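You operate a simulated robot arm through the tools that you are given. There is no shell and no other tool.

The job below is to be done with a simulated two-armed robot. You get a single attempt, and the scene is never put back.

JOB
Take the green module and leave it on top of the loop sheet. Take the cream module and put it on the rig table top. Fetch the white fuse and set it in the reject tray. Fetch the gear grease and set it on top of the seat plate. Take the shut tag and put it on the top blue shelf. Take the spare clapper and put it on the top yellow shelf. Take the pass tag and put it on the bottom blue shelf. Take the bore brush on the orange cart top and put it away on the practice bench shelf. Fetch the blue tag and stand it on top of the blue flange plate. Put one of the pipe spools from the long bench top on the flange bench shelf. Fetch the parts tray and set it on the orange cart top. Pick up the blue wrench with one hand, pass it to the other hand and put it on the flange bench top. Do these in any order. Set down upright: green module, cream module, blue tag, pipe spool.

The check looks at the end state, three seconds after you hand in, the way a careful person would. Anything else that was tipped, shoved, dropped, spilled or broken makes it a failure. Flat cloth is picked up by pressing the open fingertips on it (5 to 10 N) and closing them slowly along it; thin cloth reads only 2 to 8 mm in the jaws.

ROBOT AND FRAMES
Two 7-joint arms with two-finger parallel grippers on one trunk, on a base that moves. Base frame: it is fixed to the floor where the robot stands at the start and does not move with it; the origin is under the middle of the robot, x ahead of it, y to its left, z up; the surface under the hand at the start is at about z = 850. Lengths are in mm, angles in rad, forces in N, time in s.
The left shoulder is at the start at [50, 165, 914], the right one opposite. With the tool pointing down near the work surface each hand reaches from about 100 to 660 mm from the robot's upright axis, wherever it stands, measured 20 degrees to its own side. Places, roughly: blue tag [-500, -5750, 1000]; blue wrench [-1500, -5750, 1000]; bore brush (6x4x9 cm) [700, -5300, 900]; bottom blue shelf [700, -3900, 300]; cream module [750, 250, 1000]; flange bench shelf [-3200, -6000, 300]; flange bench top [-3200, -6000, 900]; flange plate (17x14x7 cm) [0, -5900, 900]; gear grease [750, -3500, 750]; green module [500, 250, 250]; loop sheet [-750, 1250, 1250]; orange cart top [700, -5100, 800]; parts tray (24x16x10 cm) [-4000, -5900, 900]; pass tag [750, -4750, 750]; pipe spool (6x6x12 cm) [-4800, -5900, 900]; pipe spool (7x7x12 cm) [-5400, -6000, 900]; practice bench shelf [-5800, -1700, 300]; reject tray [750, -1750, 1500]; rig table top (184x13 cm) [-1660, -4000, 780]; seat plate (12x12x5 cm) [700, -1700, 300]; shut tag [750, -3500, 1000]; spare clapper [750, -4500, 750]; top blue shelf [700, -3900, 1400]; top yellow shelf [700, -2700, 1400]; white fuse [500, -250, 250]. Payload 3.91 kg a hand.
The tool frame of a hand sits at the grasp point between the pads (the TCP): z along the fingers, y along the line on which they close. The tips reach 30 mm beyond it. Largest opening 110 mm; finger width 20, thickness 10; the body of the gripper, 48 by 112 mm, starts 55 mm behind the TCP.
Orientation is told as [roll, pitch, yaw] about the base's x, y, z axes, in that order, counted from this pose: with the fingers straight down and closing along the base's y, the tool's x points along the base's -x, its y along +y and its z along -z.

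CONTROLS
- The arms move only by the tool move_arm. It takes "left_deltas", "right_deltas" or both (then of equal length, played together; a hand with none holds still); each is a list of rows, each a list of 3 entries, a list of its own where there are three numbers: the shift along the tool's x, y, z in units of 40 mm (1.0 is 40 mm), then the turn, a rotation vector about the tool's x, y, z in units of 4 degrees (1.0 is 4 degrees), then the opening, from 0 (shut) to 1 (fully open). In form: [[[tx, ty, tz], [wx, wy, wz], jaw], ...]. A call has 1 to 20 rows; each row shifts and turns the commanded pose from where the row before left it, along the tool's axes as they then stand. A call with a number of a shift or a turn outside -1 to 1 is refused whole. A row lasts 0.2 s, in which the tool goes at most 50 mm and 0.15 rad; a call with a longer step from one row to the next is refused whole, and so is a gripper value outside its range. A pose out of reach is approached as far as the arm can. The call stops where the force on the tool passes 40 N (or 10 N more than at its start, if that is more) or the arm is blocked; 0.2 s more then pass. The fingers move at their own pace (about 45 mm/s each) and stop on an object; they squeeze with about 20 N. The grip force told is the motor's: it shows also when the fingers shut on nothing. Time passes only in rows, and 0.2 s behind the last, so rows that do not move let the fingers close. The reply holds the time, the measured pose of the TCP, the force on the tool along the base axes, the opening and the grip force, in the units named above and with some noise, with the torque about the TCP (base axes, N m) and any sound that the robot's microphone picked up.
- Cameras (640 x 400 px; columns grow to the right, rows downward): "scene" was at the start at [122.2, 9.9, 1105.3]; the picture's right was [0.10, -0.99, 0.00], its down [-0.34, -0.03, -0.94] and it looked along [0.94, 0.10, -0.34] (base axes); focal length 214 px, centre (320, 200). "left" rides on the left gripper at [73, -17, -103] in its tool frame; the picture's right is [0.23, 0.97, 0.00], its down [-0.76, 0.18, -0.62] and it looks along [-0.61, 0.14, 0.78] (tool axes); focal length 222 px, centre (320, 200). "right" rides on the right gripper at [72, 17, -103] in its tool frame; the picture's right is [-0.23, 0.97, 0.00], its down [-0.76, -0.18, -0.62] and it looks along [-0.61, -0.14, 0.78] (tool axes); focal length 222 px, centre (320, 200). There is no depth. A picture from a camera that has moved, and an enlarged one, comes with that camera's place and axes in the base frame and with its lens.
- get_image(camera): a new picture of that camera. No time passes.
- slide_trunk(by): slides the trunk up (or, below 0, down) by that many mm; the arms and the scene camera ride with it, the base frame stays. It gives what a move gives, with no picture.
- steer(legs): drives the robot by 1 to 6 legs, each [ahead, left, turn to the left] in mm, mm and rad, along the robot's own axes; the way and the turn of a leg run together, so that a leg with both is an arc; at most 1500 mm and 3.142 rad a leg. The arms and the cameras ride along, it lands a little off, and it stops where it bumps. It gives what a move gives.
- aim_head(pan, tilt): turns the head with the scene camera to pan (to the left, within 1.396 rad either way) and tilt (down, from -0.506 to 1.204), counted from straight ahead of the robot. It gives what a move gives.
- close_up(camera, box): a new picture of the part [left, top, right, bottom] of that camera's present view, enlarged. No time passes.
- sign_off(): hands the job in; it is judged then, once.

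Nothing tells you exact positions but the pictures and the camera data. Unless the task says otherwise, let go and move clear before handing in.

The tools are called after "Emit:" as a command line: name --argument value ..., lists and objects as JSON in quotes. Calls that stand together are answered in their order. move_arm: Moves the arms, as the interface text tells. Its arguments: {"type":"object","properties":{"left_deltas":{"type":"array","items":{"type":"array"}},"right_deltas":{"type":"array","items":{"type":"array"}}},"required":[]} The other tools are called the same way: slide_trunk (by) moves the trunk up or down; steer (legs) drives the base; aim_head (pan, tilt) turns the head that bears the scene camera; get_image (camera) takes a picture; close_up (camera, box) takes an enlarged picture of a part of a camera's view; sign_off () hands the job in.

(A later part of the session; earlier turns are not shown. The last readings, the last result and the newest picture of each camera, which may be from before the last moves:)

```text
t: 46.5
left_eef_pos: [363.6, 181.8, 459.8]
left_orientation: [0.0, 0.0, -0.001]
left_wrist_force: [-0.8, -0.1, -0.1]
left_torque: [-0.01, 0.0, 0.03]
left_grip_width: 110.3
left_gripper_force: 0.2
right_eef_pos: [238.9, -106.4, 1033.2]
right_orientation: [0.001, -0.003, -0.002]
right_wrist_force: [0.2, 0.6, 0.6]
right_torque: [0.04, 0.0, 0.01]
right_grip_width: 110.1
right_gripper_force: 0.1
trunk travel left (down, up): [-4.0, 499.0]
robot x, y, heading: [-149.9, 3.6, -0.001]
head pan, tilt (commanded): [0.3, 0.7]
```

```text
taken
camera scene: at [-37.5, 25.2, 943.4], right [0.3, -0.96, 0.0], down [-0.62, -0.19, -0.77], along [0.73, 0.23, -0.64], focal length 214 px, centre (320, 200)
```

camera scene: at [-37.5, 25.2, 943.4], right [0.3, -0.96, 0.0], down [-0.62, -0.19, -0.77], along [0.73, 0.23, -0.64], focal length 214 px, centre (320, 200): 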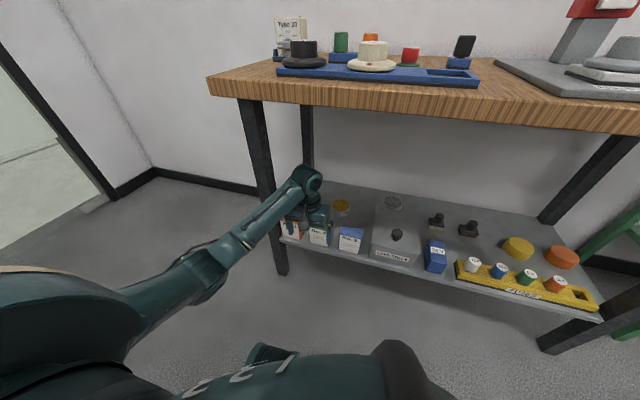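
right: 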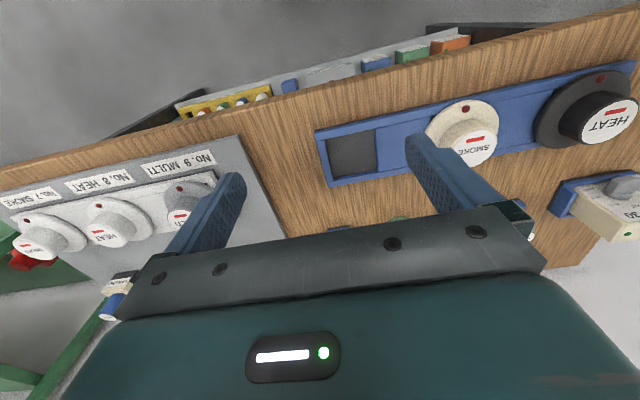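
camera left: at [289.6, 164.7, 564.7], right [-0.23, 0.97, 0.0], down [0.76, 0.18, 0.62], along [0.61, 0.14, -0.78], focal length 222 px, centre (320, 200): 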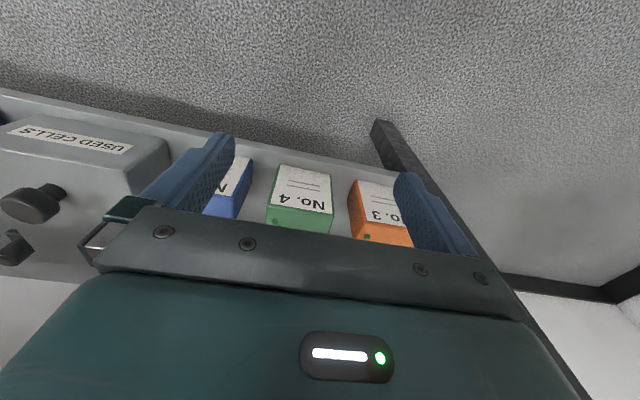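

The wrist camera agrees: the green box spans y≈145–220 with its front at x≈460. I move forward over it and straight down with jaws at about 100 mm.

Emit:
move_arm --left_deltas '[[[-0.71, 0.03, 0], [0, 0, 0], 0.9], [[-0.71, 0, 0], [0, 0, 0], 0.9], [[-0.71, 0, 0], [0, 0, 0], 0.9], [[-0.71, 0, 0], [0, 0, 0], 0.9]]'

Emit:
get_image --camera "left"

```text
t: 47.5
left_eef_pos: [477.2, 182.6, 462.4]
left_orientation: [0.0, 0.002, 0.0]
left_wrist_force: [0.4, 0.0, -0.4]
left_torque: [-0.01, 0.02, -0.01]
left_grip_width: 98.9
left_gripper_force: 0.0
right_eef_pos: [239.1, -105.4, 1034.1]
right_orientation: [0.003, -0.001, -0.001]
right_wrist_force: [0.0, 0.0, -0.5]
right_torque: [-0.03, -0.03, -0.04]
right_grip_width: 109.9
right_gripper_force: 0.0
trunk travel left (down, up): [-4.0, 499.0]
robot x, y, heading: [-146.8, -1.5, -0.003]
head pan, tilt (commanded): [0.3, 0.7]
```

```text
taken
camera left: at [403.7, 165.4, 565.0], right [-0.23, 0.97, 0.0], down [0.76, 0.18, 0.62], along [0.61, 0.14, -0.78], focal length 222 px, centre (320, 200)
```

left: 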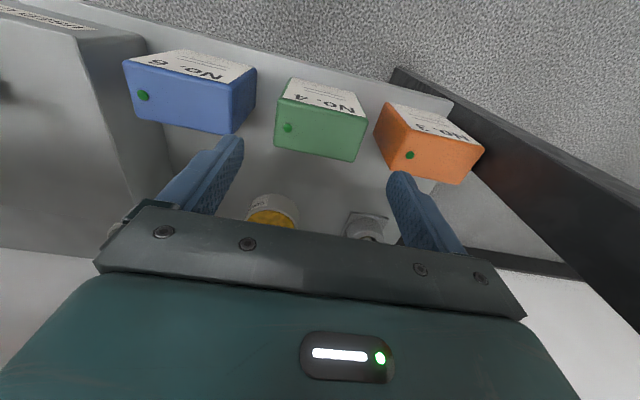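

The jaws are centred on the green box. I go straight down to z≈345 and close.

Emit:
move_arm --left_deltas '[[[-0.02, 0, 0.58], [0, 0, 0], 0.9], [[-0.02, 0, 0.58], [0, 0, 0], 0.9], [[-0.02, 0, 0.58], [0, 0, 0], 0.9], [[0, 0, 0.58], [0, 0, 0], 0.9], [[0, 0, 0.58], [0, 0, 0], 0.9], [[0, 0, 0], [0, 0, 0], 0.5], [[0, 0, 0], [0, 0, 0], 0.5], [[0, 0, 0], [0, 0, 0], 0.5], [[0, 0, 0], [0, 0, 0], 0.5]]'

Emit:
get_image --camera "left"

```text
t: 49.5
left_eef_pos: [461.6, 184.8, 349.6]
left_orientation: [-0.001, -0.002, 0.0]
left_wrist_force: [0.5, -1.0, 0.5]
left_torque: [-0.07, -0.09, -0.02]
left_grip_width: 79.9
left_gripper_force: 19.8
left hand out of reach, approached as far as the arm can: row 3, 4, 5
right_eef_pos: [238.7, -106.0, 1034.2]
right_orientation: [0.003, -0.004, -0.003]
right_wrist_force: [-0.5, -0.4, 0.5]
right_torque: [-0.01, 0.01, 0.01]
right_grip_width: 110.0
right_gripper_force: 0.0
trunk travel left (down, up): [-4.0, 499.0]
robot x, y, heading: [-147.3, 2.7, -0.002]
head pan, tilt (commanded): [0.3, 0.7]
```

```text
taken
camera left: at [387.4, 167.6, 454.8], right [-0.23, 0.97, 0.0], down [0.76, 0.18, 0.62], along [0.61, 0.14, -0.78], focal length 222 px, centre (320, 200)
```

left: 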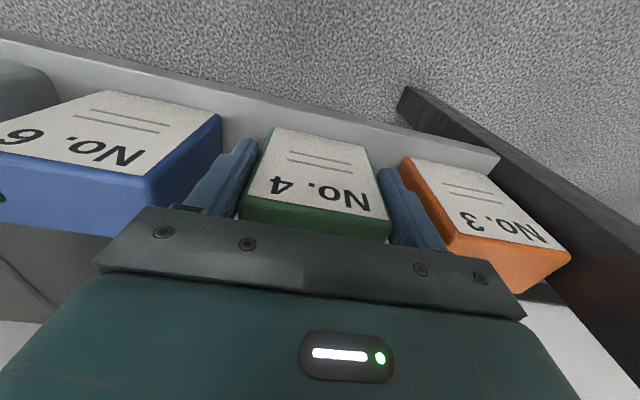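

The jaws closed on the front edge of the box because the arm ran out of reach by about 16 mm. I open, drive 20 mm ahead, and grip again nearer the middle.

Emit:
move_arm --left_deltas '[[[0, 0, 0], [0, 0, 0], 0.9], [[0, 0, 0], [0, 0, 0], 0.9]]'

Emit:
steer --legs '[[20, 0, 0]]'

Emit:
get_image --camera "left"

```text
t: 50.1
left_eef_pos: [460.5, 184.9, 350.4]
left_orientation: [0.001, 0.0, 0.0]
left_wrist_force: [0.1, 0.3, 0.8]
left_torque: [0.05, 0.01, 0.01]
left_grip_width: 99.3
left_gripper_force: 0.1
right_eef_pos: [238.9, -104.8, 1033.5]
right_orientation: [0.001, -0.001, -0.003]
right_wrist_force: [0.4, -0.3, 0.6]
right_torque: [0.01, 0.0, 0.01]
right_grip_width: 109.8
right_gripper_force: 0.1
trunk travel left (down, up): [-4.0, 499.0]
robot x, y, heading: [-150.8, 2.8, -0.005]
head pan, tilt (commanded): [0.3, 0.7]
```

```text
t: 50.9
left_eef_pos: [480.7, 186.4, 350.9]
left_orientation: [0.001, 0.001, 0.0]
left_wrist_force: [0.2, 0.0, 0.3]
left_torque: [0.0, 0.0, 0.02]
left_grip_width: 98.8
left_gripper_force: 0.1
right_eef_pos: [257.7, -105.7, 1034.2]
right_orientation: [0.002, -0.001, -0.002]
right_wrist_force: [0.1, 0.0, -0.3]
right_torque: [0.01, 0.02, 0.02]
right_grip_width: 110.0
right_gripper_force: 0.0
trunk travel left (down, up): [-4.0, 499.0]
robot x, y, heading: [-126.8, 2.3, -0.003]
head pan, tilt (commanded): [0.3, 0.7]
```

```text
taken
camera left: at [407.2, 167.7, 454.8], right [-0.23, 0.97, 0.0], down [0.76, 0.18, 0.62], along [0.61, 0.14, -0.78], focal length 222 px, centre (320, 200)
```

left: 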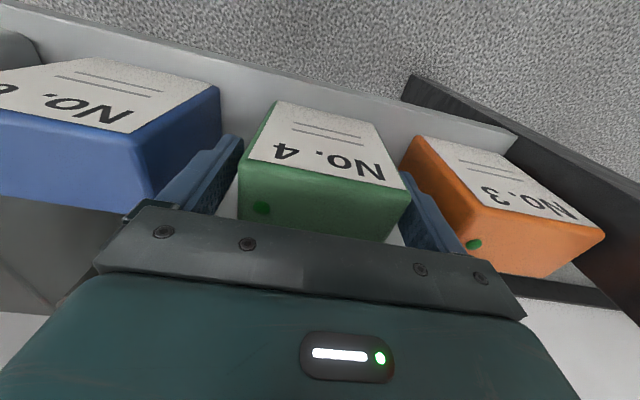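

The hand is now over the box's middle at x≈481. I close, check the grip, and lift.

Emit:
move_arm --left_deltas '[[[0, -0.03, 0], [0, 0, 0], 0.5], [[0, 0, 0], [0, 0, 0], 0.5], [[0, 0, 0], [0, 0, 0], 0.5], [[0, 0, 0], [0, 0, 0], 0.5], [[0, 0, -0.4], [0, 0, 0], 0.5], [[0, 0, -0.6], [0, 0, 0], 0.5], [[0, 0, -0.8], [0, 0, 0], 0.5], [[0, 0, -0.6], [0, 0, 0], 0.5]]'

Emit:
get_image --camera "left"

Emit:
get_image --camera "scene"

```text
t: 52.7
left_eef_pos: [480.4, 184.6, 445.8]
left_orientation: [0.001, 0.001, 0.003]
left_wrist_force: [0.6, -0.4, -1.6]
left_torque: [0.0, 0.0, 0.0]
left_grip_width: 80.0
left_gripper_force: 19.8
right_eef_pos: [258.4, -104.8, 1033.2]
right_orientation: [0.002, -0.001, -0.001]
right_wrist_force: [-0.3, 0.8, 0.9]
right_torque: [0.0, -0.02, 0.0]
right_grip_width: 110.1
right_gripper_force: 0.1
trunk travel left (down, up): [-4.0, 499.0]
robot x, y, heading: [-131.3, 1.9, -0.0]
head pan, tilt (commanded): [0.3, 0.7]
```

```text
taken
camera left: at [406.9, 167.4, 550.2], right [-0.23, 0.97, 0.0], down [0.76, 0.18, 0.62], along [0.61, 0.14, -0.78], focal length 222 px, centre (320, 200)
```

left: 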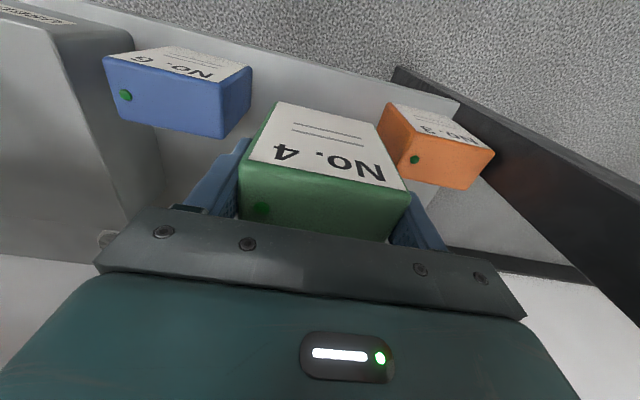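

```text
taken
camera scene: at [-17.4, 25.3, 943.3], right [0.3, -0.96, 0.0], down [-0.62, -0.19, -0.76], along [0.73, 0.23, -0.64], focal length 214 px, centre (320, 200)
```

scene: 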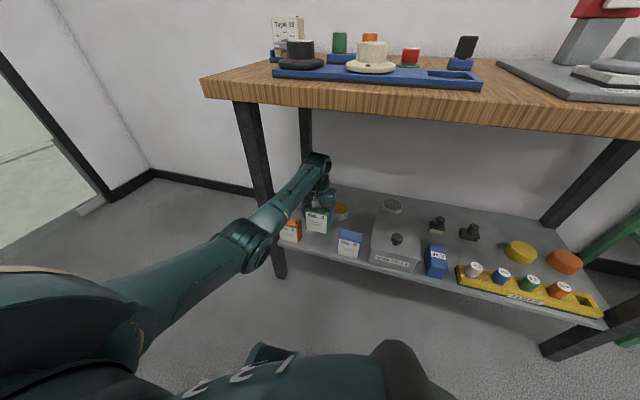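

The green module is lifted cleanly. I back away from the bench and bring the right hand down by the mirror-image path so it can reach the white fuse.

Emit:
steer --legs '[[-420, 0, 0]]'

Emit:
move_arm --right_deltas '[[[0.277, -0.617, 0.902], [0, 0, 0], 1], [[0.277, -0.617, 0.902], [0, 0, 0], 1], [[0.277, -0.617, 0.902], [0, 0, 0], 1], [[0.277, -0.617, 0.902], [0, 0, 0], 1], [[0.277, -0.617, 0.902], [0, 0, 0], 1], [[0.277, -0.617, 0.902], [0, 0, 0], 1], [[0.277, -0.617, 0.902], [0, 0, 0], 1], [[0.277, -0.617, 0.902], [0, 0, 0], 1], [[0.277, -0.617, 0.902], [0, 0, 0], 1], [[0.277, -0.617, 0.902], [0, 0, 0], 1], [[0.277, -0.617, 0.902], [0, 0, 0], 1], [[0.277, -0.617, 0.902], [0, 0, 0], 1]]'

Emit:
move_arm --right_deltas '[[[0, 0, 0.9], [0, 0, 0], 1], [[0, 0, 0.9], [0, 0, 0], 1], [[0, 0, 0.9], [0, 0, 0], 1], [[0, 0, 0.9], [0, 0, 0], 1], [[0, 0, 0.9], [0, 0, 0], 1], [[0, 0, 0.9], [0, 0, 0], 1], [[0, 0, 0.9], [0, 0, 0], 1], [[-0.8, 0, 0], [0, 0, 0], 1], [[-0.8, 0, 0], [0, 0, 0], 1], [[-0.8, 0, 0], [0, 0, 0], 1], [[-0.8, 0, 0], [0, 0, 0], 1], [[-0.8, 0, 0], [0, 0, 0], 1], [[-0.8, 0, 0], [0, 0, 0], 1], [[-0.8, 0, 0], [0, 0, 0], 1], [[-0.8, 0, 0], [0, 0, 0], 1]]'

```text
t: 55.2
left_eef_pos: [59.8, 184.9, 445.6]
left_orientation: [0.0, -0.001, -0.002]
left_wrist_force: [-0.8, 0.3, -2.3]
left_torque: [-0.01, 0.01, 0.0]
left_grip_width: 79.9
left_gripper_force: 20.4
right_eef_pos: [-162.2, -105.9, 1032.6]
right_orientation: [0.003, -0.002, -0.003]
right_wrist_force: [-0.7, -0.7, 0.4]
right_torque: [-0.01, 0.01, -0.01]
right_grip_width: 110.0
right_gripper_force: 0.1
trunk travel left (down, up): [-4.0, 499.0]
robot x, y, heading: [-550.7, -2.1, -0.007]
head pan, tilt (commanded): [0.3, 0.7]
```

```text
t: 57.9
left_eef_pos: [59.0, 184.2, 446.3]
left_orientation: [0.0, 0.0, -0.003]
left_wrist_force: [0.3, -0.1, -2.5]
left_torque: [0.0, 0.02, -0.01]
left_grip_width: 79.8
left_gripper_force: 20.0
right_eef_pos: [-297.3, -401.9, 598.9]
right_orientation: [0.002, -0.001, -0.002]
right_wrist_force: [-0.1, -0.2, -0.8]
right_torque: [-0.03, -0.03, 0.0]
right_grip_width: 110.0
right_gripper_force: 0.0
trunk travel left (down, up): [-4.0, 499.0]
robot x, y, heading: [-549.1, -0.5, -0.003]
head pan, tilt (commanded): [0.3, 0.7]
```

```text
t: 61.0
left_eef_pos: [59.4, 184.3, 445.4]
left_orientation: [-0.002, -0.001, -0.002]
left_wrist_force: [-0.4, -0.4, -1.4]
left_torque: [-0.02, 0.0, 0.01]
left_grip_width: 80.0
left_gripper_force: 20.0
right_eef_pos: [-39.5, -402.8, 348.3]
right_orientation: [0.002, 0.0, -0.004]
right_wrist_force: [-0.3, -0.1, -0.6]
right_torque: [0.02, -0.02, 0.0]
right_grip_width: 110.0
right_gripper_force: 0.1
trunk travel left (down, up): [-4.0, 499.0]
robot x, y, heading: [-551.2, 0.1, -0.002]
head pan, tilt (commanded): [0.3, 0.7]
```

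The right hand is down in the elbow-low posture. I fold the left hand (with the green box) back and out of the way, and bring the right hand in line for the fuse.

Emit:
move_arm --left_deltas '[[[0.778, 0.544, -0.097], [0, 0, 0], 0.5], [[0.778, 0.544, -0.097], [0, 0, 0], 0.5], [[0.778, 0.544, -0.097], [0, 0, 0], 0.5], [[0.778, 0.544, -0.097], [0, 0, 0], 0.5], [[0.778, 0.544, -0.097], [0, 0, 0], 0.5], [[0.778, 0.544, -0.097], [0, 0, 0], 0.5], [[0.778, 0.544, -0.097], [0, 0, 0], 0.5], [[0.778, 0.544, -0.097], [0, 0, 0], 0.5], [[0.778, 0.544, -0.097], [0, 0, 0], 0.5]]' --right_deltas '[[[0, 0.48, -0.306], [0, 0, 0], 0.55], [[0, 0.48, -0.306], [0, 0, 0], 0.55], [[0, 0.48, -0.306], [0, 0, 0], 0.55], [[0, 0.48, -0.306], [0, 0, 0], 0.55], [[0, 0.48, -0.306], [0, 0, 0], 0.55], [[0, 0.48, -0.306], [0, 0, 0], 0.55], [[0, 0.48, -0.306], [0, 0, 0], 0.55], [[0, 0.48, -0.306], [0, 0, 0], 0.55], [[0, 0.48, -0.306], [0, 0, 0], 0.55]]'

Emit:
aim_head --pan 0.0 --tilt 0.7

Emit:
get_image --camera "scene"

```text
t: 63.0
left_eef_pos: [-220.6, 380.8, 480.7]
left_orientation: [0.001, -0.001, -0.003]
left_wrist_force: [0.4, -0.4, -2.0]
left_torque: [0.05, 0.0, -0.03]
left_grip_width: 80.0
left_gripper_force: 20.1
right_eef_pos: [-39.9, -228.9, 458.7]
right_orientation: [0.003, -0.002, -0.002]
right_wrist_force: [-0.1, -0.4, -0.4]
right_torque: [0.0, 0.01, 0.01]
right_grip_width: 60.6
right_gripper_force: 0.0
trunk travel left (down, up): [-4.0, 499.0]
robot x, y, heading: [-549.8, -0.0, -0.002]
head pan, tilt (commanded): [0.3, 0.7]
```

```text
t: 63.9
left_eef_pos: [-219.9, 380.0, 481.8]
left_orientation: [0.001, -0.002, -0.002]
left_wrist_force: [0.2, -0.4, -1.6]
left_torque: [-0.04, 0.0, -0.02]
left_grip_width: 80.0
left_gripper_force: 19.3
right_eef_pos: [-39.2, -228.6, 459.2]
right_orientation: [0.003, -0.001, -0.003]
right_wrist_force: [0.1, 0.2, -0.1]
right_torque: [0.02, 0.02, 0.01]
right_grip_width: 60.8
right_gripper_force: 0.1
trunk travel left (down, up): [-4.0, 499.0]
robot x, y, heading: [-550.9, 1.5, -0.0]
head pan, tilt (commanded): [0.0, 0.7]
```

```text
taken
camera scene: at [-435.3, 0.7, 943.4], right [0.0, -1.0, 0.0], down [-0.64, 0.0, -0.76], along [0.76, 0.0, -0.64], focal length 214 px, centre (320, 200)
```

scene: 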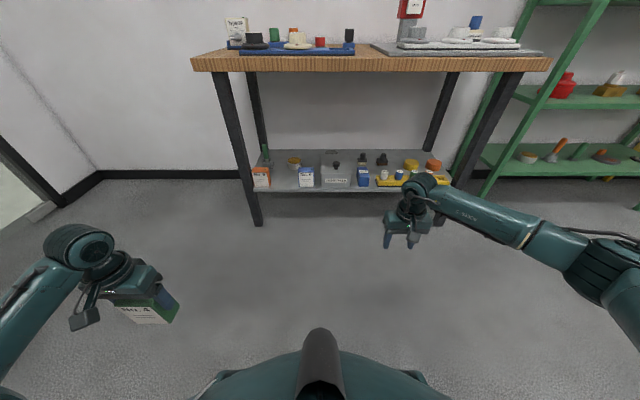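

Both hands are placed well. I shift 100 mm right, then drive 440 mm ahead, and look with the right wrist camera.

Emit:
steer --legs '[[0, -100, 0], [440, 0, 0]]'

Emit:
get_image --camera "right"

Emit:
get_image --camera "scene"

```text
t: 67.7
left_eef_pos: [222.5, 277.2, 479.6]
left_orientation: [0.001, 0.001, -0.004]
left_wrist_force: [-0.8, -0.1, -2.0]
left_torque: [0.01, 0.0, 0.03]
left_grip_width: 80.2
left_gripper_force: 19.6
right_eef_pos: [401.3, -333.0, 459.0]
right_orientation: [0.001, -0.001, -0.005]
right_wrist_force: [0.3, -0.5, 0.1]
right_torque: [-0.02, 0.0, 0.01]
right_grip_width: 60.6
right_gripper_force: 0.1
trunk travel left (down, up): [-4.0, 499.0]
robot x, y, heading: [-106.3, -100.6, -0.008]
head pan, tilt (commanded): [0.0, 0.7]
```

```text
taken
camera right: at [329.0, -315.4, 561.6], right [0.23, 0.97, 0.0], down [0.76, -0.18, 0.62], along [0.61, -0.14, -0.78], focal length 222 px, centre (320, 200)
```

right: 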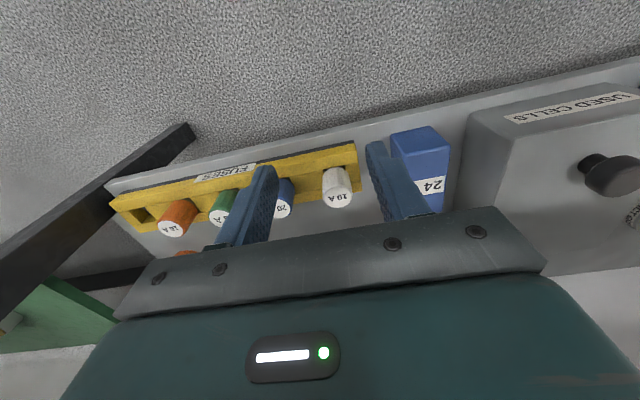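

```text
taken
camera scene: at [6.3, -101.9, 943.4], right [-0.01, -1.0, 0.0], down [-0.64, 0.0, -0.76], along [0.76, 0.0, -0.64], focal length 214 px, centre (320, 200)
```

scene: 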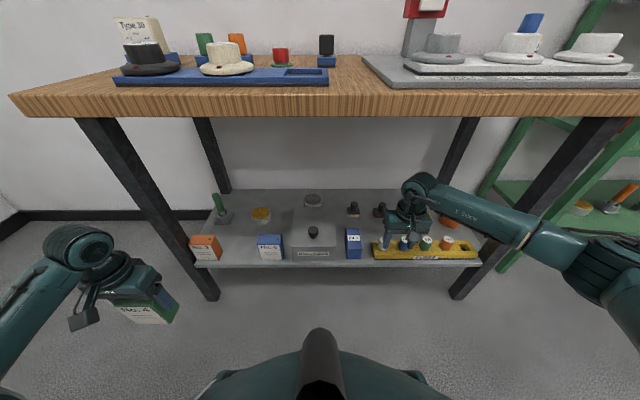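

Emit:
close_up --camera "right" --box '[240, 120, 440, 245]'

```text
3.20 times, centred on (340, 182) of right
camera zoom: at [329.0, -315.4, 561.6], right [0.23, 0.97, 0.0], down [0.76, -0.18, 0.62], along [0.61, -0.14, -0.78], focal length 711 px, centre (256, 256)
```

zoom: 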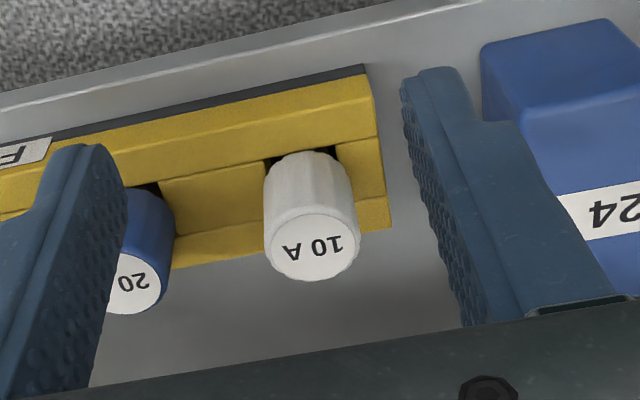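

The white 10 A fuse is about 32 mm across with its top near [491, -331, 355]. I move forward over it, lower to z≈350, close and lift.

Emit:
move_arm --right_deltas '[[[-0.75, 0.02, 0], [0, 0, 0], 0.55], [[-0.75, 0.02, 0], [0, 0, 0], 0.55], [[-0.75, 0, 0], [0, 0, 0], 0.55], [[0, 0, 0.5], [0, 0, 0], 0.55], [[0, 0, 0.5], [0, 0, 0], 0.55], [[0, 0, 0.5], [0, 0, 0], 0.55], [[0, 0, 0.5], [0, 0, 0], 0.55]]'

Emit:
get_image --camera "right"

```text
t: 69.3
left_eef_pos: [222.2, 276.8, 481.6]
left_orientation: [0.001, 0.0, -0.004]
left_wrist_force: [0.3, -0.1, -1.0]
left_torque: [-0.02, -0.01, 0.05]
left_grip_width: 80.0
left_gripper_force: 20.0
right_eef_pos: [489.8, -332.0, 379.9]
right_orientation: [0.002, -0.002, -0.007]
right_wrist_force: [0.8, -0.5, 0.0]
right_torque: [-0.03, 0.0, 0.03]
right_grip_width: 60.5
right_gripper_force: 0.1
trunk travel left (down, up): [-4.0, 499.0]
robot x, y, heading: [-108.7, -99.7, -0.001]
head pan, tilt (commanded): [0.0, 0.7]
```

```text
taken
camera right: at [418.4, -314.5, 482.3], right [0.23, 0.97, 0.0], down [0.76, -0.18, 0.62], along [0.61, -0.14, -0.78], focal length 222 px, centre (320, 200)
```

right: 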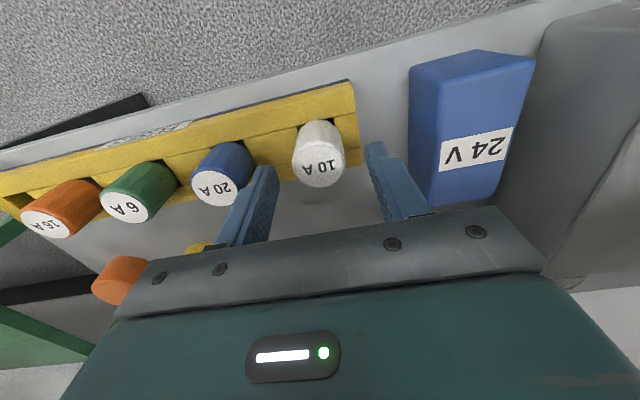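

Emit:
move_arm --right_deltas '[[[-0.03, 0.03, 0.4], [0, 0, 0], 0.55], [[0, 0, 0.35], [0, 0, 0], 0.55], [[0, 0, 0], [0, 0, 0], 0.1], [[0, 0, 0], [0, 0, 0], 0.1], [[0, 0, 0], [0, 0, 0], 0.1], [[0, 0, 0], [0, 0, 0], 0.1], [[0, 0, -0.3], [0, 0, 0], 0.1], [[0, 0, -0.5], [0, 0, 0], 0.1], [[0, 0, -0.7], [0, 0, 0], 0.1], [[0, 0, -0.7], [0, 0, 0], 0.1], [[0, 0, -0.5], [0, 0, 0], 0.1]]'

Emit:
get_image --camera "right"

```text
t: 71.7
left_eef_pos: [222.1, 278.3, 480.3]
left_orientation: [0.0, 0.002, -0.003]
left_wrist_force: [-0.7, 0.5, -2.1]
left_torque: [-0.02, 0.02, 0.02]
left_grip_width: 80.1
left_gripper_force: 19.8
right_eef_pos: [491.8, -329.5, 457.0]
right_orientation: [0.001, -0.002, -0.005]
right_wrist_force: [-0.3, 0.8, -0.1]
right_torque: [-0.03, 0.0, 0.03]
right_grip_width: 34.9
right_gripper_force: 20.4
trunk travel left (down, up): [-4.0, 499.0]
robot x, y, heading: [-109.5, -102.9, -0.009]
head pan, tilt (commanded): [0.0, 0.7]
```

```text
taken
camera right: at [420.2, -312.5, 560.5], right [0.23, 0.97, 0.0], down [0.76, -0.18, 0.62], along [0.61, -0.14, -0.78], focal length 222 px, centre (320, 200)
```

right: 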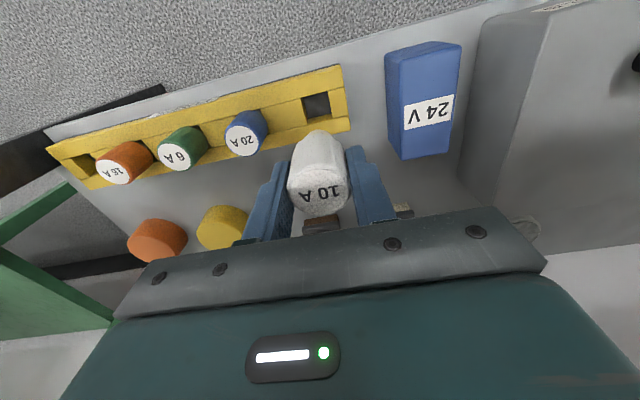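

The fuse is held (35 mm wide, lifted out of its socket). I back off, fold the right hand in, and turn left to face the pump cabinet.

Emit:
steer --legs '[[-440, 0, 0]]'

Emit:
move_arm --right_deltas '[[[0.8, -0.45, -0.1], [0, 0, 0], 0.1], [[0.8, -0.45, -0.1], [0, 0, 0], 0.1], [[0.8, -0.45, -0.1], [0, 0, 0], 0.1], [[0.8, -0.45, -0.1], [0, 0, 0], 0.1], [[0.8, -0.45, -0.1], [0, 0, 0], 0.1], [[0.8, -0.45, -0.1], [0, 0, 0], 0.1], [[0.8, -0.45, -0.1], [0, 0, 0], 0.1], [[0.8, -0.3, -0.1], [0, 0, 0], 0.1]]'

Emit:
steer --legs '[[0, 0, 1.571]]'

Emit:
aim_head --pan 0.0 --tilt 0.0

Emit:
get_image --camera "scene"

```text
t: 74.3
left_eef_pos: [-218.0, 280.6, 480.3]
left_orientation: [-0.001, -0.001, -0.005]
left_wrist_force: [-0.1, -0.3, -1.4]
left_torque: [0.04, -0.01, -0.02]
left_grip_width: 79.7
left_gripper_force: 20.2
right_eef_pos: [52.4, -326.4, 457.5]
right_orientation: [0.002, -0.001, -0.004]
right_wrist_force: [1.2, -0.4, -0.7]
right_torque: [0.04, 0.01, 0.0]
right_grip_width: 35.0
right_gripper_force: 20.1
trunk travel left (down, up): [-4.0, 499.0]
robot x, y, heading: [-545.8, -99.6, -0.008]
head pan, tilt (commanded): [0.0, 0.7]
```

```text
t: 76.2
left_eef_pos: [-218.2, 280.6, 479.7]
left_orientation: [0.0, 0.0, -0.002]
left_wrist_force: [-1.3, 0.6, -2.9]
left_torque: [-0.03, -0.02, 0.03]
left_grip_width: 79.7
left_gripper_force: 19.6
right_eef_pos: [-203.0, -464.3, 488.8]
right_orientation: [0.002, -0.002, -0.002]
right_wrist_force: [0.6, -0.4, -0.4]
right_torque: [0.0, 0.06, 0.01]
right_grip_width: 35.0
right_gripper_force: 20.0
trunk travel left (down, up): [-4.0, 499.0]
robot x, y, heading: [-549.2, -98.5, -0.003]
head pan, tilt (commanded): [0.0, 0.7]
```

```text
t: 80.4
left_eef_pos: [-934.6, 221.3, 481.3]
left_orientation: [0.001, 0.001, 1.593]
left_wrist_force: [0.0, -0.5, -1.8]
left_torque: [-0.02, -0.02, 0.02]
left_grip_width: 79.7
left_gripper_force: 20.4
right_eef_pos: [-193.0, 254.0, 489.1]
right_orientation: [0.003, -0.002, 1.589]
right_wrist_force: [0.6, 0.2, 0.1]
right_torque: [-0.03, 0.01, 0.04]
right_grip_width: 35.2
right_gripper_force: 20.4
trunk travel left (down, up): [-4.0, 499.0]
robot x, y, heading: [-548.1, -100.0, 1.589]
head pan, tilt (commanded): [0.0, 0.7]
```

```text
t: 81.5
left_eef_pos: [-935.9, 221.3, 480.4]
left_orientation: [0.0, 0.0, 1.592]
left_wrist_force: [0.3, -0.5, -2.6]
left_torque: [0.04, 0.01, 0.0]
left_grip_width: 80.0
left_gripper_force: 20.0
right_eef_pos: [-193.4, 253.5, 489.0]
right_orientation: [0.001, -0.001, 1.589]
right_wrist_force: [-0.4, 0.8, -0.3]
right_torque: [0.01, 0.0, -0.02]
right_grip_width: 35.2
right_gripper_force: 20.1
trunk travel left (down, up): [-4.0, 499.0]
robot x, y, heading: [-547.7, -100.9, 1.594]
head pan, tilt (commanded): [0.0, 0.0]
```

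```text
taken
camera scene: at [-550.4, 20.0, 1007.1], right [1.0, 0.02, 0.0], down [0.0, 0.0, -1.0], along [-0.02, 1.0, 0.0], focal length 214 px, centre (320, 200)
```

scene: 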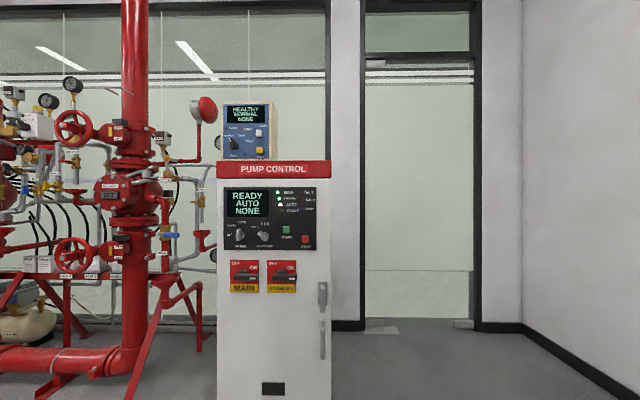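

The pump cabinet with a small panel on its top is straight ahead. I raise the trunk to see onto its top.

Emit:
slide_trunk --by 480

Emit:
aim_head --pan 0.05 --tilt 0.25

Emit:
get_image --camera "scene"

Emit:
close_up --camera "scene" --box '[200, 130, 360, 230]'

```text
refused: 480 is not a number from -400 to 400
```

```text
t: 82.3
left_eef_pos: [-935.4, 221.5, 480.4]
left_orientation: [-0.001, 0.001, 1.591]
left_wrist_force: [0.1, 0.4, -2.1]
left_torque: [-0.02, -0.02, 0.0]
left_grip_width: 79.9
left_gripper_force: 20.1
right_eef_pos: [-192.9, 253.7, 488.6]
right_orientation: [0.001, -0.001, 1.59]
right_wrist_force: [0.2, -0.5, -0.5]
right_torque: [-0.02, 0.03, -0.01]
right_grip_width: 34.9
right_gripper_force: 20.2
trunk travel left (down, up): [-4.0, 499.0]
robot x, y, heading: [-547.9, -97.5, 1.592]
head pan, tilt (commanded): [0.051, 0.25]
```

```text
taken
camera scene: at [-555.2, 23.1, 984.2], right [1.0, 0.07, 0.0], down [0.02, -0.25, -0.97], along [-0.07, 0.97, -0.25], focal length 214 px, centre (320, 200)
```

scene: 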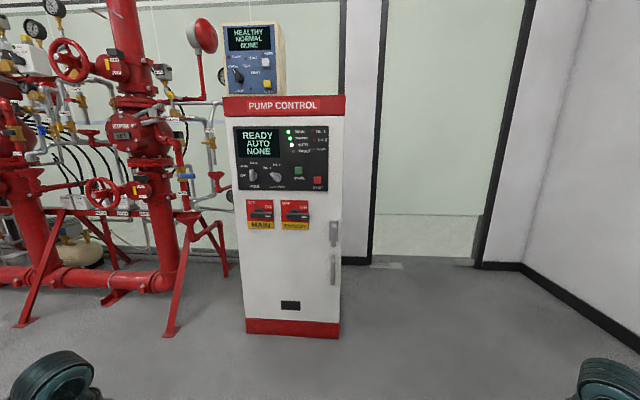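

```text
4.00 times, centred on (280, 180) of scene
camera zoom: at [-555.2, 23.1, 984.2], right [1.0, 0.07, 0.0], down [0.02, -0.25, -0.97], along [-0.07, 0.97, -0.25], focal length 858 px, centre (480, 280)
```

zoom: 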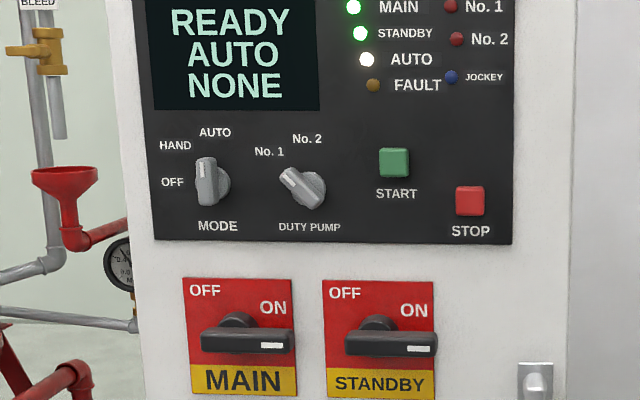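

Emit:
slide_trunk --by 400

Emit:
aim_head --pan 0.1 --tilt 0.2

Emit:
get_image --camera "scene"

Emit:
close_up --camera "scene" --box '[200, 130, 400, 255]'

```text
t: 86.1
left_eef_pos: [-936.1, 221.5, 880.1]
left_orientation: [-0.001, 0.002, 1.592]
left_wrist_force: [-0.1, 1.2, -2.4]
left_torque: [0.01, -0.02, 0.0]
left_grip_width: 79.6
left_gripper_force: 19.8
right_eef_pos: [-192.8, 254.2, 889.6]
right_orientation: [0.001, -0.001, 1.59]
right_wrist_force: [0.0, 0.4, -0.8]
right_torque: [-0.05, -0.02, 0.02]
right_grip_width: 35.1
right_gripper_force: 20.1
trunk travel left (down, up): [-404.0, 99.0]
robot x, y, heading: [-550.1, -97.7, 1.591]
head pan, tilt (commanded): [0.051, 0.25]
```

```text
t: 86.7
left_eef_pos: [-934.1, 221.0, 880.3]
left_orientation: [0.001, 0.002, 1.591]
left_wrist_force: [-0.5, -0.2, -1.1]
left_torque: [0.0, -0.02, -0.02]
left_grip_width: 80.0
left_gripper_force: 19.8
right_eef_pos: [-192.7, 254.2, 888.7]
right_orientation: [0.002, -0.001, 1.591]
right_wrist_force: [0.4, 0.5, -1.1]
right_torque: [0.01, -0.03, -0.01]
right_grip_width: 35.0
right_gripper_force: 20.6
trunk travel left (down, up): [-404.0, 99.0]
robot x, y, heading: [-547.4, -100.1, 1.592]
head pan, tilt (commanded): [0.099, 0.201]
```

```text
taken
camera scene: at [-559.7, 22.6, 1388.7], right [0.99, 0.12, 0.0], down [0.02, -0.2, -0.98], along [-0.12, 0.97, -0.2], focal length 214 px, centre (320, 200)
```

scene: 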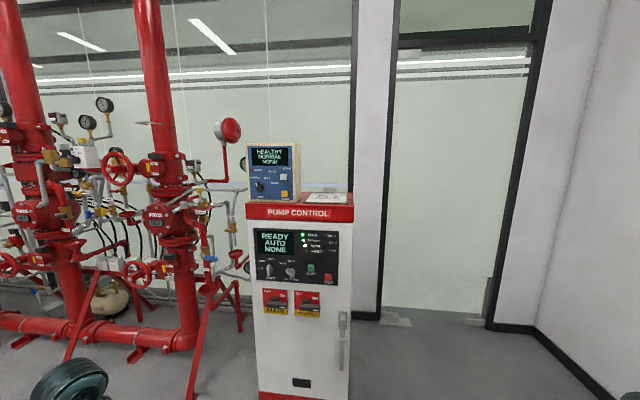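

```text
3.20 times, centred on (300, 192) of scene
camera zoom: at [-559.7, 22.6, 1388.7], right [0.99, 0.12, 0.0], down [0.02, -0.2, -0.98], along [-0.12, 0.97, -0.2], focal length 686 px, centre (384, 224)
```

zoom: 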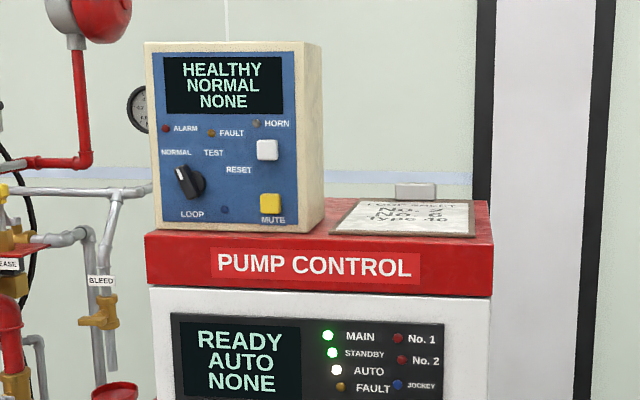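

The loop sheet lies on the cabinet top (z≈1177) to the right of the fire panel, roughly x −755…−555, y 965…1255. I raise the trunk fully and lift the left hand to about z=1300 in front of me.

Emit:
slide_trunk --by 95

Emit:
move_arm --left_deltas '[[[0, 0, -1], [0, 0, 0], 0.5], [[0, 0, -1], [0, 0, 0], 0.5], [[0, 0, -1], [0, 0, 0], 0.5], [[0, 0, -1], [0, 0, 0], 0.5], [[0, 0, -1], [0, 0, 0], 0.5], [[0, 0, -1], [0, 0, 0], 0.5], [[0, 0, -1], [0, 0, 0], 0.5], [[0, 0, -1], [0, 0, 0], 0.5]]'

Emit:
move_arm --left_deltas '[[[-0.625, -0.775, 0], [0, 0, 0], 0.5], [[-0.625, -0.775, 0], [0, 0, 0], 0.5], [[-0.625, -0.775, 0], [0, 0, 0], 0.5], [[-0.625, -0.775, 0], [0, 0, 0], 0.5], [[-0.625, -0.775, 0], [0, 0, 0], 0.5], [[-0.625, -0.775, 0], [0, 0, 0], 0.5]]'

Emit:
get_image --camera "scene"

```text
t: 88.0
left_eef_pos: [-935.1, 220.7, 976.1]
left_orientation: [-0.001, -0.001, 1.592]
left_wrist_force: [0.2, 0.9, -2.2]
left_torque: [-0.02, 0.0, 0.03]
left_grip_width: 79.9
left_gripper_force: 20.1
right_eef_pos: [-193.6, 253.7, 984.0]
right_orientation: [0.002, -0.003, 1.589]
right_wrist_force: [0.4, -0.2, 0.1]
right_torque: [-0.03, -0.03, 0.01]
right_grip_width: 35.1
right_gripper_force: 20.1
trunk travel left (down, up): [-499.0, 4.0]
robot x, y, heading: [-544.6, -97.4, 1.595]
head pan, tilt (commanded): [0.099, 0.201]
```

```text
t: 90.0
left_eef_pos: [-926.0, 208.9, 1184.2]
left_orientation: [-0.039, 0.391, 1.556]
left_wrist_force: [-0.3, 0.3, -0.9]
left_torque: [0.03, -0.02, -0.02]
left_grip_width: 80.0
left_gripper_force: 19.1
right_eef_pos: [-193.0, 252.3, 984.6]
right_orientation: [0.002, -0.001, 1.59]
right_wrist_force: [-0.4, -0.3, -1.2]
right_torque: [0.01, -0.02, 0.01]
right_grip_width: 35.0
right_gripper_force: 20.3
trunk travel left (down, up): [-499.0, 4.0]
robot x, y, heading: [-549.6, -99.5, 1.589]
head pan, tilt (commanded): [0.099, 0.201]
stopped in row 8 (left hand): the arm was blocked; the commanded pose is now the measured one
```

```text
t: 91.4
left_eef_pos: [-739.1, 350.7, 1131.4]
left_orientation: [-0.038, 0.39, 1.558]
left_wrist_force: [0.7, -0.1, -1.9]
left_torque: [0.0, 0.0, 0.03]
left_grip_width: 79.9
left_gripper_force: 19.8
right_eef_pos: [-191.1, 254.3, 983.9]
right_orientation: [0.003, -0.001, 1.591]
right_wrist_force: [0.4, -0.1, -1.1]
right_torque: [0.04, -0.01, -0.01]
right_grip_width: 35.1
right_gripper_force: 20.2
trunk travel left (down, up): [-499.0, 4.0]
robot x, y, heading: [-548.6, -101.4, 1.593]
head pan, tilt (commanded): [0.099, 0.201]
```

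```text
taken
camera scene: at [-558.7, 23.3, 1483.7], right [0.99, 0.12, 0.0], down [0.02, -0.2, -0.98], along [-0.12, 0.97, -0.2], focal length 214 px, centre (320, 200)
```

scene: 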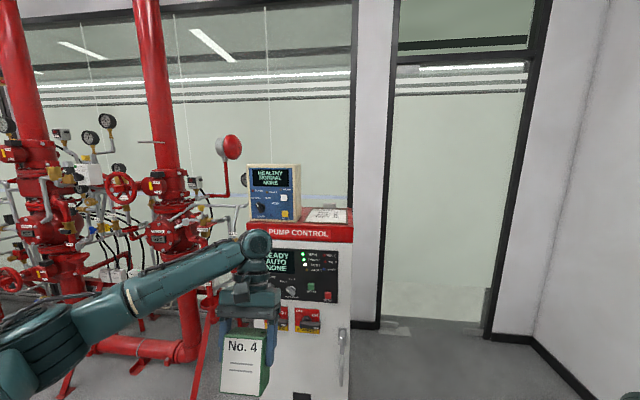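

The arm hit a joint limit while rising and tilted the hand back by 0.39 rad. I level the hand now in this freer position.

Emit:
move_arm --left_deltas '[[[0, 0, 0], [0, -1, 0], 0.5], [[0, 0, 0], [0, -1, 0], 0.5], [[0, 0, 0], [0, -1, 0], 0.5], [[0, 0, 0], [0, -1, 0], 0.5], [[0, 0, 0], [0, -1, 0], 0.5], [[0, 0, 0], [0.5, -0.6, 0], 0.5]]'

```text
t: 92.8
left_eef_pos: [-738.7, 349.1, 1133.0]
left_orientation: [-0.07, 0.002, 1.574]
left_wrist_force: [-0.8, 0.6, -1.9]
left_torque: [-0.02, 0.04, 0.04]
left_grip_width: 80.1
left_gripper_force: 19.9
right_eef_pos: [-192.0, 252.8, 983.4]
right_orientation: [0.002, -0.002, 1.591]
right_wrist_force: [0.2, 0.1, -1.4]
right_torque: [-0.01, -0.01, -0.01]
right_grip_width: 34.8
right_gripper_force: 20.3
trunk travel left (down, up): [-499.0, 4.0]
robot x, y, heading: [-549.5, -100.0, 1.589]
head pan, tilt (commanded): [0.099, 0.201]
```

Emit:
move_arm --left_deltas '[[[-0.3, 0, -0.4], [-1, 0, 0], 0.5], [[-0.3, 0, -0.8], [0, 0, 0], 0.5], [[-0.3, 0, -0.8], [0, 0, 0], 0.5], [[-0.3, 0, -0.8], [0, 0, 0], 0.5], [[-0.3, 0, -0.8], [0, 0, 0], 0.5], [[0, 0, -0.8], [0, 0, 0], 0.5]]'

Emit:
get_image --camera "scene"

```text
t: 94.2
left_eef_pos: [-740.7, 409.8, 1309.1]
left_orientation: [-0.002, 0.001, 1.573]
left_wrist_force: [-0.2, 0.2, -1.5]
left_torque: [0.02, 0.02, -0.03]
left_grip_width: 79.8
left_gripper_force: 20.2
right_eef_pos: [-192.5, 252.7, 984.7]
right_orientation: [0.001, -0.001, 1.591]
right_wrist_force: [0.5, 0.3, -1.1]
right_torque: [-0.03, 0.02, 0.03]
right_grip_width: 34.7
right_gripper_force: 19.9
trunk travel left (down, up): [-499.0, 4.0]
robot x, y, heading: [-546.5, -97.5, 1.591]
head pan, tilt (commanded): [0.099, 0.201]
```

```text
taken
camera scene: at [-559.3, 21.9, 1483.8], right [0.99, 0.12, 0.0], down [0.02, -0.2, -0.98], along [-0.12, 0.97, -0.2], focal length 214 px, centre (320, 200)
```

scene: 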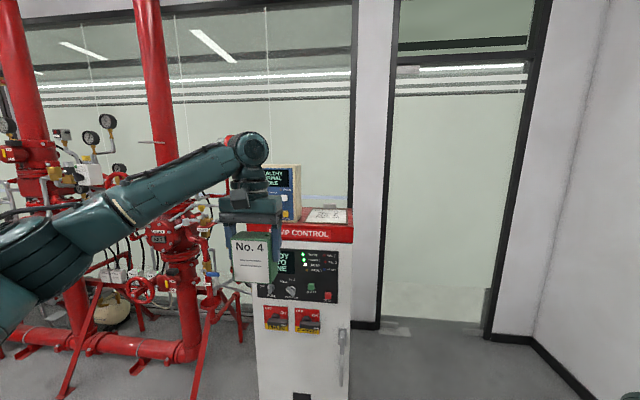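

The left hand is level at z≈1309, about 511 mm ahead. I straighten my heading, shift right 80 mm and drive part way toward the cabinet, then check.

Emit:
steer --legs '[[0, 0, -0.02], [0, -80, 0], [480, 0, 0]]'

Emit:
get_image --camera "left"

Emit:
get_image --camera "scene"

```text
t: 98.4
left_eef_pos: [-649.8, 888.2, 1307.7]
left_orientation: [0.0, 0.001, 1.551]
left_wrist_force: [0.0, 0.1, -2.1]
left_torque: [-0.01, 0.02, 0.0]
left_grip_width: 80.0
left_gripper_force: 19.8
right_eef_pos: [-105.3, 723.9, 983.6]
right_orientation: [0.002, 0.0, 1.57]
right_wrist_force: [0.1, 0.3, -0.7]
right_torque: [-0.04, -0.01, 0.02]
right_grip_width: 34.9
right_gripper_force: 19.9
trunk travel left (down, up): [-499.0, 4.0]
robot x, y, heading: [-467.9, 374.9, 1.57]
head pan, tilt (commanded): [0.099, 0.201]
```

```text
taken
camera left: at [-636.2, 816.6, 1412.8], right [-0.98, -0.21, 0.0], down [-0.16, 0.77, 0.62], along [-0.13, 0.61, -0.78], focal length 222 px, centre (320, 200)
```

left: 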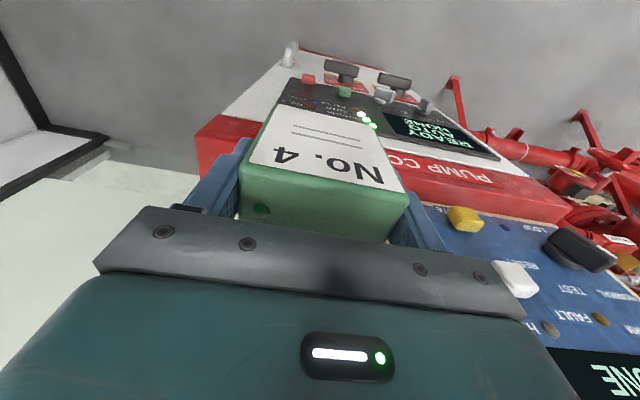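

```text
taken
camera scene: at [-477.7, 499.6, 1483.7], right [1.0, 0.1, 0.0], down [0.02, -0.2, -0.98], along [-0.1, 0.97, -0.2], focal length 214 px, centre (320, 200)
```

scene: 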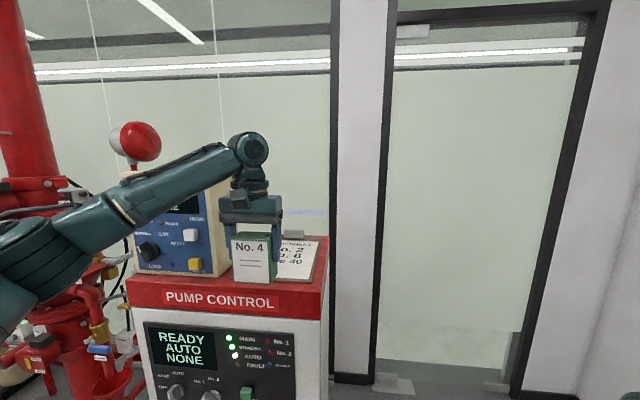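

Emit:
aim_head --pan 0.25 --tilt 0.45

Emit:
close_up --camera "scene" --box '[200, 100, 400, 225]'

```text
t: 99.1
left_eef_pos: [-650.0, 890.1, 1309.0]
left_orientation: [0.002, 0.0, 1.552]
left_wrist_force: [-0.8, 0.3, -1.7]
left_torque: [-0.03, -0.03, -0.01]
left_grip_width: 79.8
left_gripper_force: 20.0
right_eef_pos: [-106.2, 723.0, 984.0]
right_orientation: [0.001, -0.003, 1.569]
right_wrist_force: [0.8, 0.1, 0.4]
right_torque: [-0.01, 0.0, 0.0]
right_grip_width: 35.2
right_gripper_force: 20.2
trunk travel left (down, up): [-499.0, 4.0]
robot x, y, heading: [-464.2, 376.6, 1.571]
head pan, tilt (commanded): [0.25, 0.45]
```

```text
3.20 times, centred on (300, 162) of scene
camera zoom: at [-491.1, 495.4, 1460.6], right [0.97, 0.25, 0.0], down [0.11, -0.42, -0.9], along [-0.22, 0.87, -0.43], focal length 686 px, centre (384, 320)
```

zoom: 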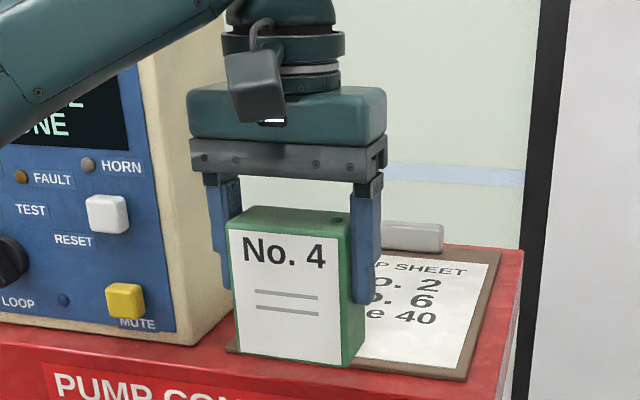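

The sheet is on a clipboard at about x −752…−547, y 968…1284, z≈1178. I drive 105 mm closer, extend the arm over its middle, and lower.

Emit:
steer --legs '[[105, 0, 0]]'

Emit:
move_arm --left_deltas '[[[-0.55, 0, 0], [0, 0, 0.3], 0.5], [[-0.55, 0, 0], [0, 0, 0], 0.5], [[-0.55, 0, 0], [0, 0, 0], 0.5], [[-0.5, 0, 0], [0, 0, 0], 0.5]]'

Emit:
get_image --camera "scene"

```text
t: 100.3
left_eef_pos: [-651.1, 995.4, 1309.2]
left_orientation: [-0.001, 0.003, 1.551]
left_wrist_force: [0.2, 0.3, -2.8]
left_torque: [-0.02, 0.01, -0.02]
left_grip_width: 80.2
left_gripper_force: 20.1
right_eef_pos: [-106.3, 827.5, 983.2]
right_orientation: [0.001, 0.001, 1.57]
right_wrist_force: [-0.6, 0.1, -0.6]
right_torque: [-0.01, 0.0, 0.02]
right_grip_width: 35.0
right_gripper_force: 20.1
trunk travel left (down, up): [-499.0, 4.0]
robot x, y, heading: [-470.4, 484.4, 1.571]
head pan, tilt (commanded): [0.25, 0.45]
```

```text
t: 101.3
left_eef_pos: [-647.0, 1080.0, 1307.7]
left_orientation: [0.0, 0.003, 1.531]
left_wrist_force: [-0.2, -0.1, -1.6]
left_torque: [-0.03, 0.02, 0.01]
left_grip_width: 79.8
left_gripper_force: 20.4
right_eef_pos: [-104.8, 827.4, 985.3]
right_orientation: [0.002, 0.0, 1.571]
right_wrist_force: [0.9, 0.9, 0.6]
right_torque: [-0.01, -0.02, 0.0]
right_grip_width: 35.2
right_gripper_force: 20.1
trunk travel left (down, up): [-499.0, 4.0]
robot x, y, heading: [-469.3, 480.5, 1.572]
head pan, tilt (commanded): [0.25, 0.45]
```

```text
taken
camera scene: at [-490.6, 600.8, 1460.5], right [0.97, 0.25, 0.0], down [0.11, -0.42, -0.9], along [-0.22, 0.87, -0.44], focal length 214 px, centre (320, 200)
```

scene: 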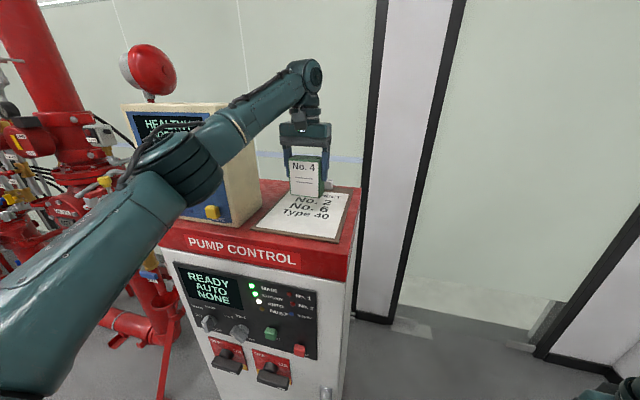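

Emit:
move_arm --left_deltas '[[[0, 0, 0.4], [0, 0, 0], 0.5], [[0, 0, 0.4], [0, 0, 0], 0.5], [[0, 0, 0.3], [0, 0, 0], 0.5], [[0, 0, 0.1], [0, 0, 0], 0.5]]'

Emit:
close_up --camera "scene" --box '[220, 100, 380, 250]'

```text
t: 102.3
left_eef_pos: [-647.3, 1079.8, 1260.8]
left_orientation: [0.001, 0.0, 1.531]
left_wrist_force: [-0.5, 0.1, -2.3]
left_torque: [0.02, -0.01, 0.0]
left_grip_width: 79.9
left_gripper_force: 19.4
right_eef_pos: [-106.2, 827.7, 984.2]
right_orientation: [0.002, -0.002, 1.569]
right_wrist_force: [0.3, -0.3, -0.4]
right_torque: [0.01, 0.02, -0.01]
right_grip_width: 35.0
right_gripper_force: 20.3
trunk travel left (down, up): [-499.0, 4.0]
robot x, y, heading: [-467.8, 480.9, 1.571]
head pan, tilt (commanded): [0.25, 0.45]
```

```text
2.67 times, centred on (300, 175) of scene
camera zoom: at [-491.2, 600.3, 1460.5], right [0.97, 0.25, 0.0], down [0.11, -0.42, -0.9], along [-0.22, 0.87, -0.44], focal length 572 px, centre (373, 267)
```

zoom: 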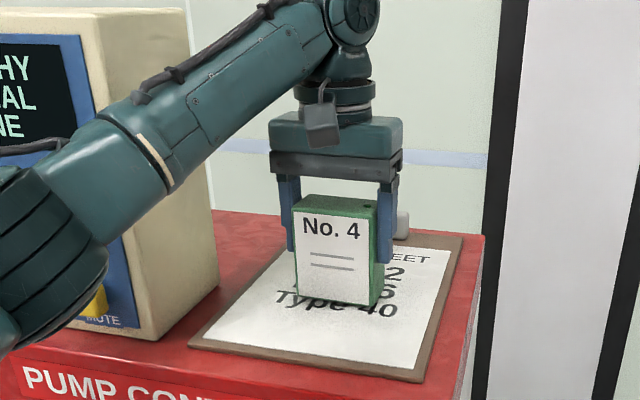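

Emit:
move_arm --left_deltas '[[[0, 0, 0.08], [0, 0, 0], 0.5], [[0, 0, 0.08], [0, 0, 0], 0.5], [[0, 0, 0.05], [0, 0, 0], 0.5]]'

```text
t: 103.1
left_eef_pos: [-647.2, 1079.2, 1255.0]
left_orientation: [0.0, -0.006, 1.531]
left_wrist_force: [-2.7, 4.9, 18.2]
left_torque: [-0.1, 0.35, -0.12]
left_grip_width: 80.3
left_gripper_force: 20.3
right_eef_pos: [-107.6, 826.1, 986.0]
right_orientation: [0.0, 0.0, 1.57]
right_wrist_force: [-0.1, 0.2, -0.3]
right_torque: [-0.02, 0.01, -0.01]
right_grip_width: 35.0
right_gripper_force: 20.0
trunk travel left (down, up): [-499.0, 4.0]
robot x, y, heading: [-471.7, 481.1, 1.571]
head pan, tilt (commanded): [0.25, 0.45]
```

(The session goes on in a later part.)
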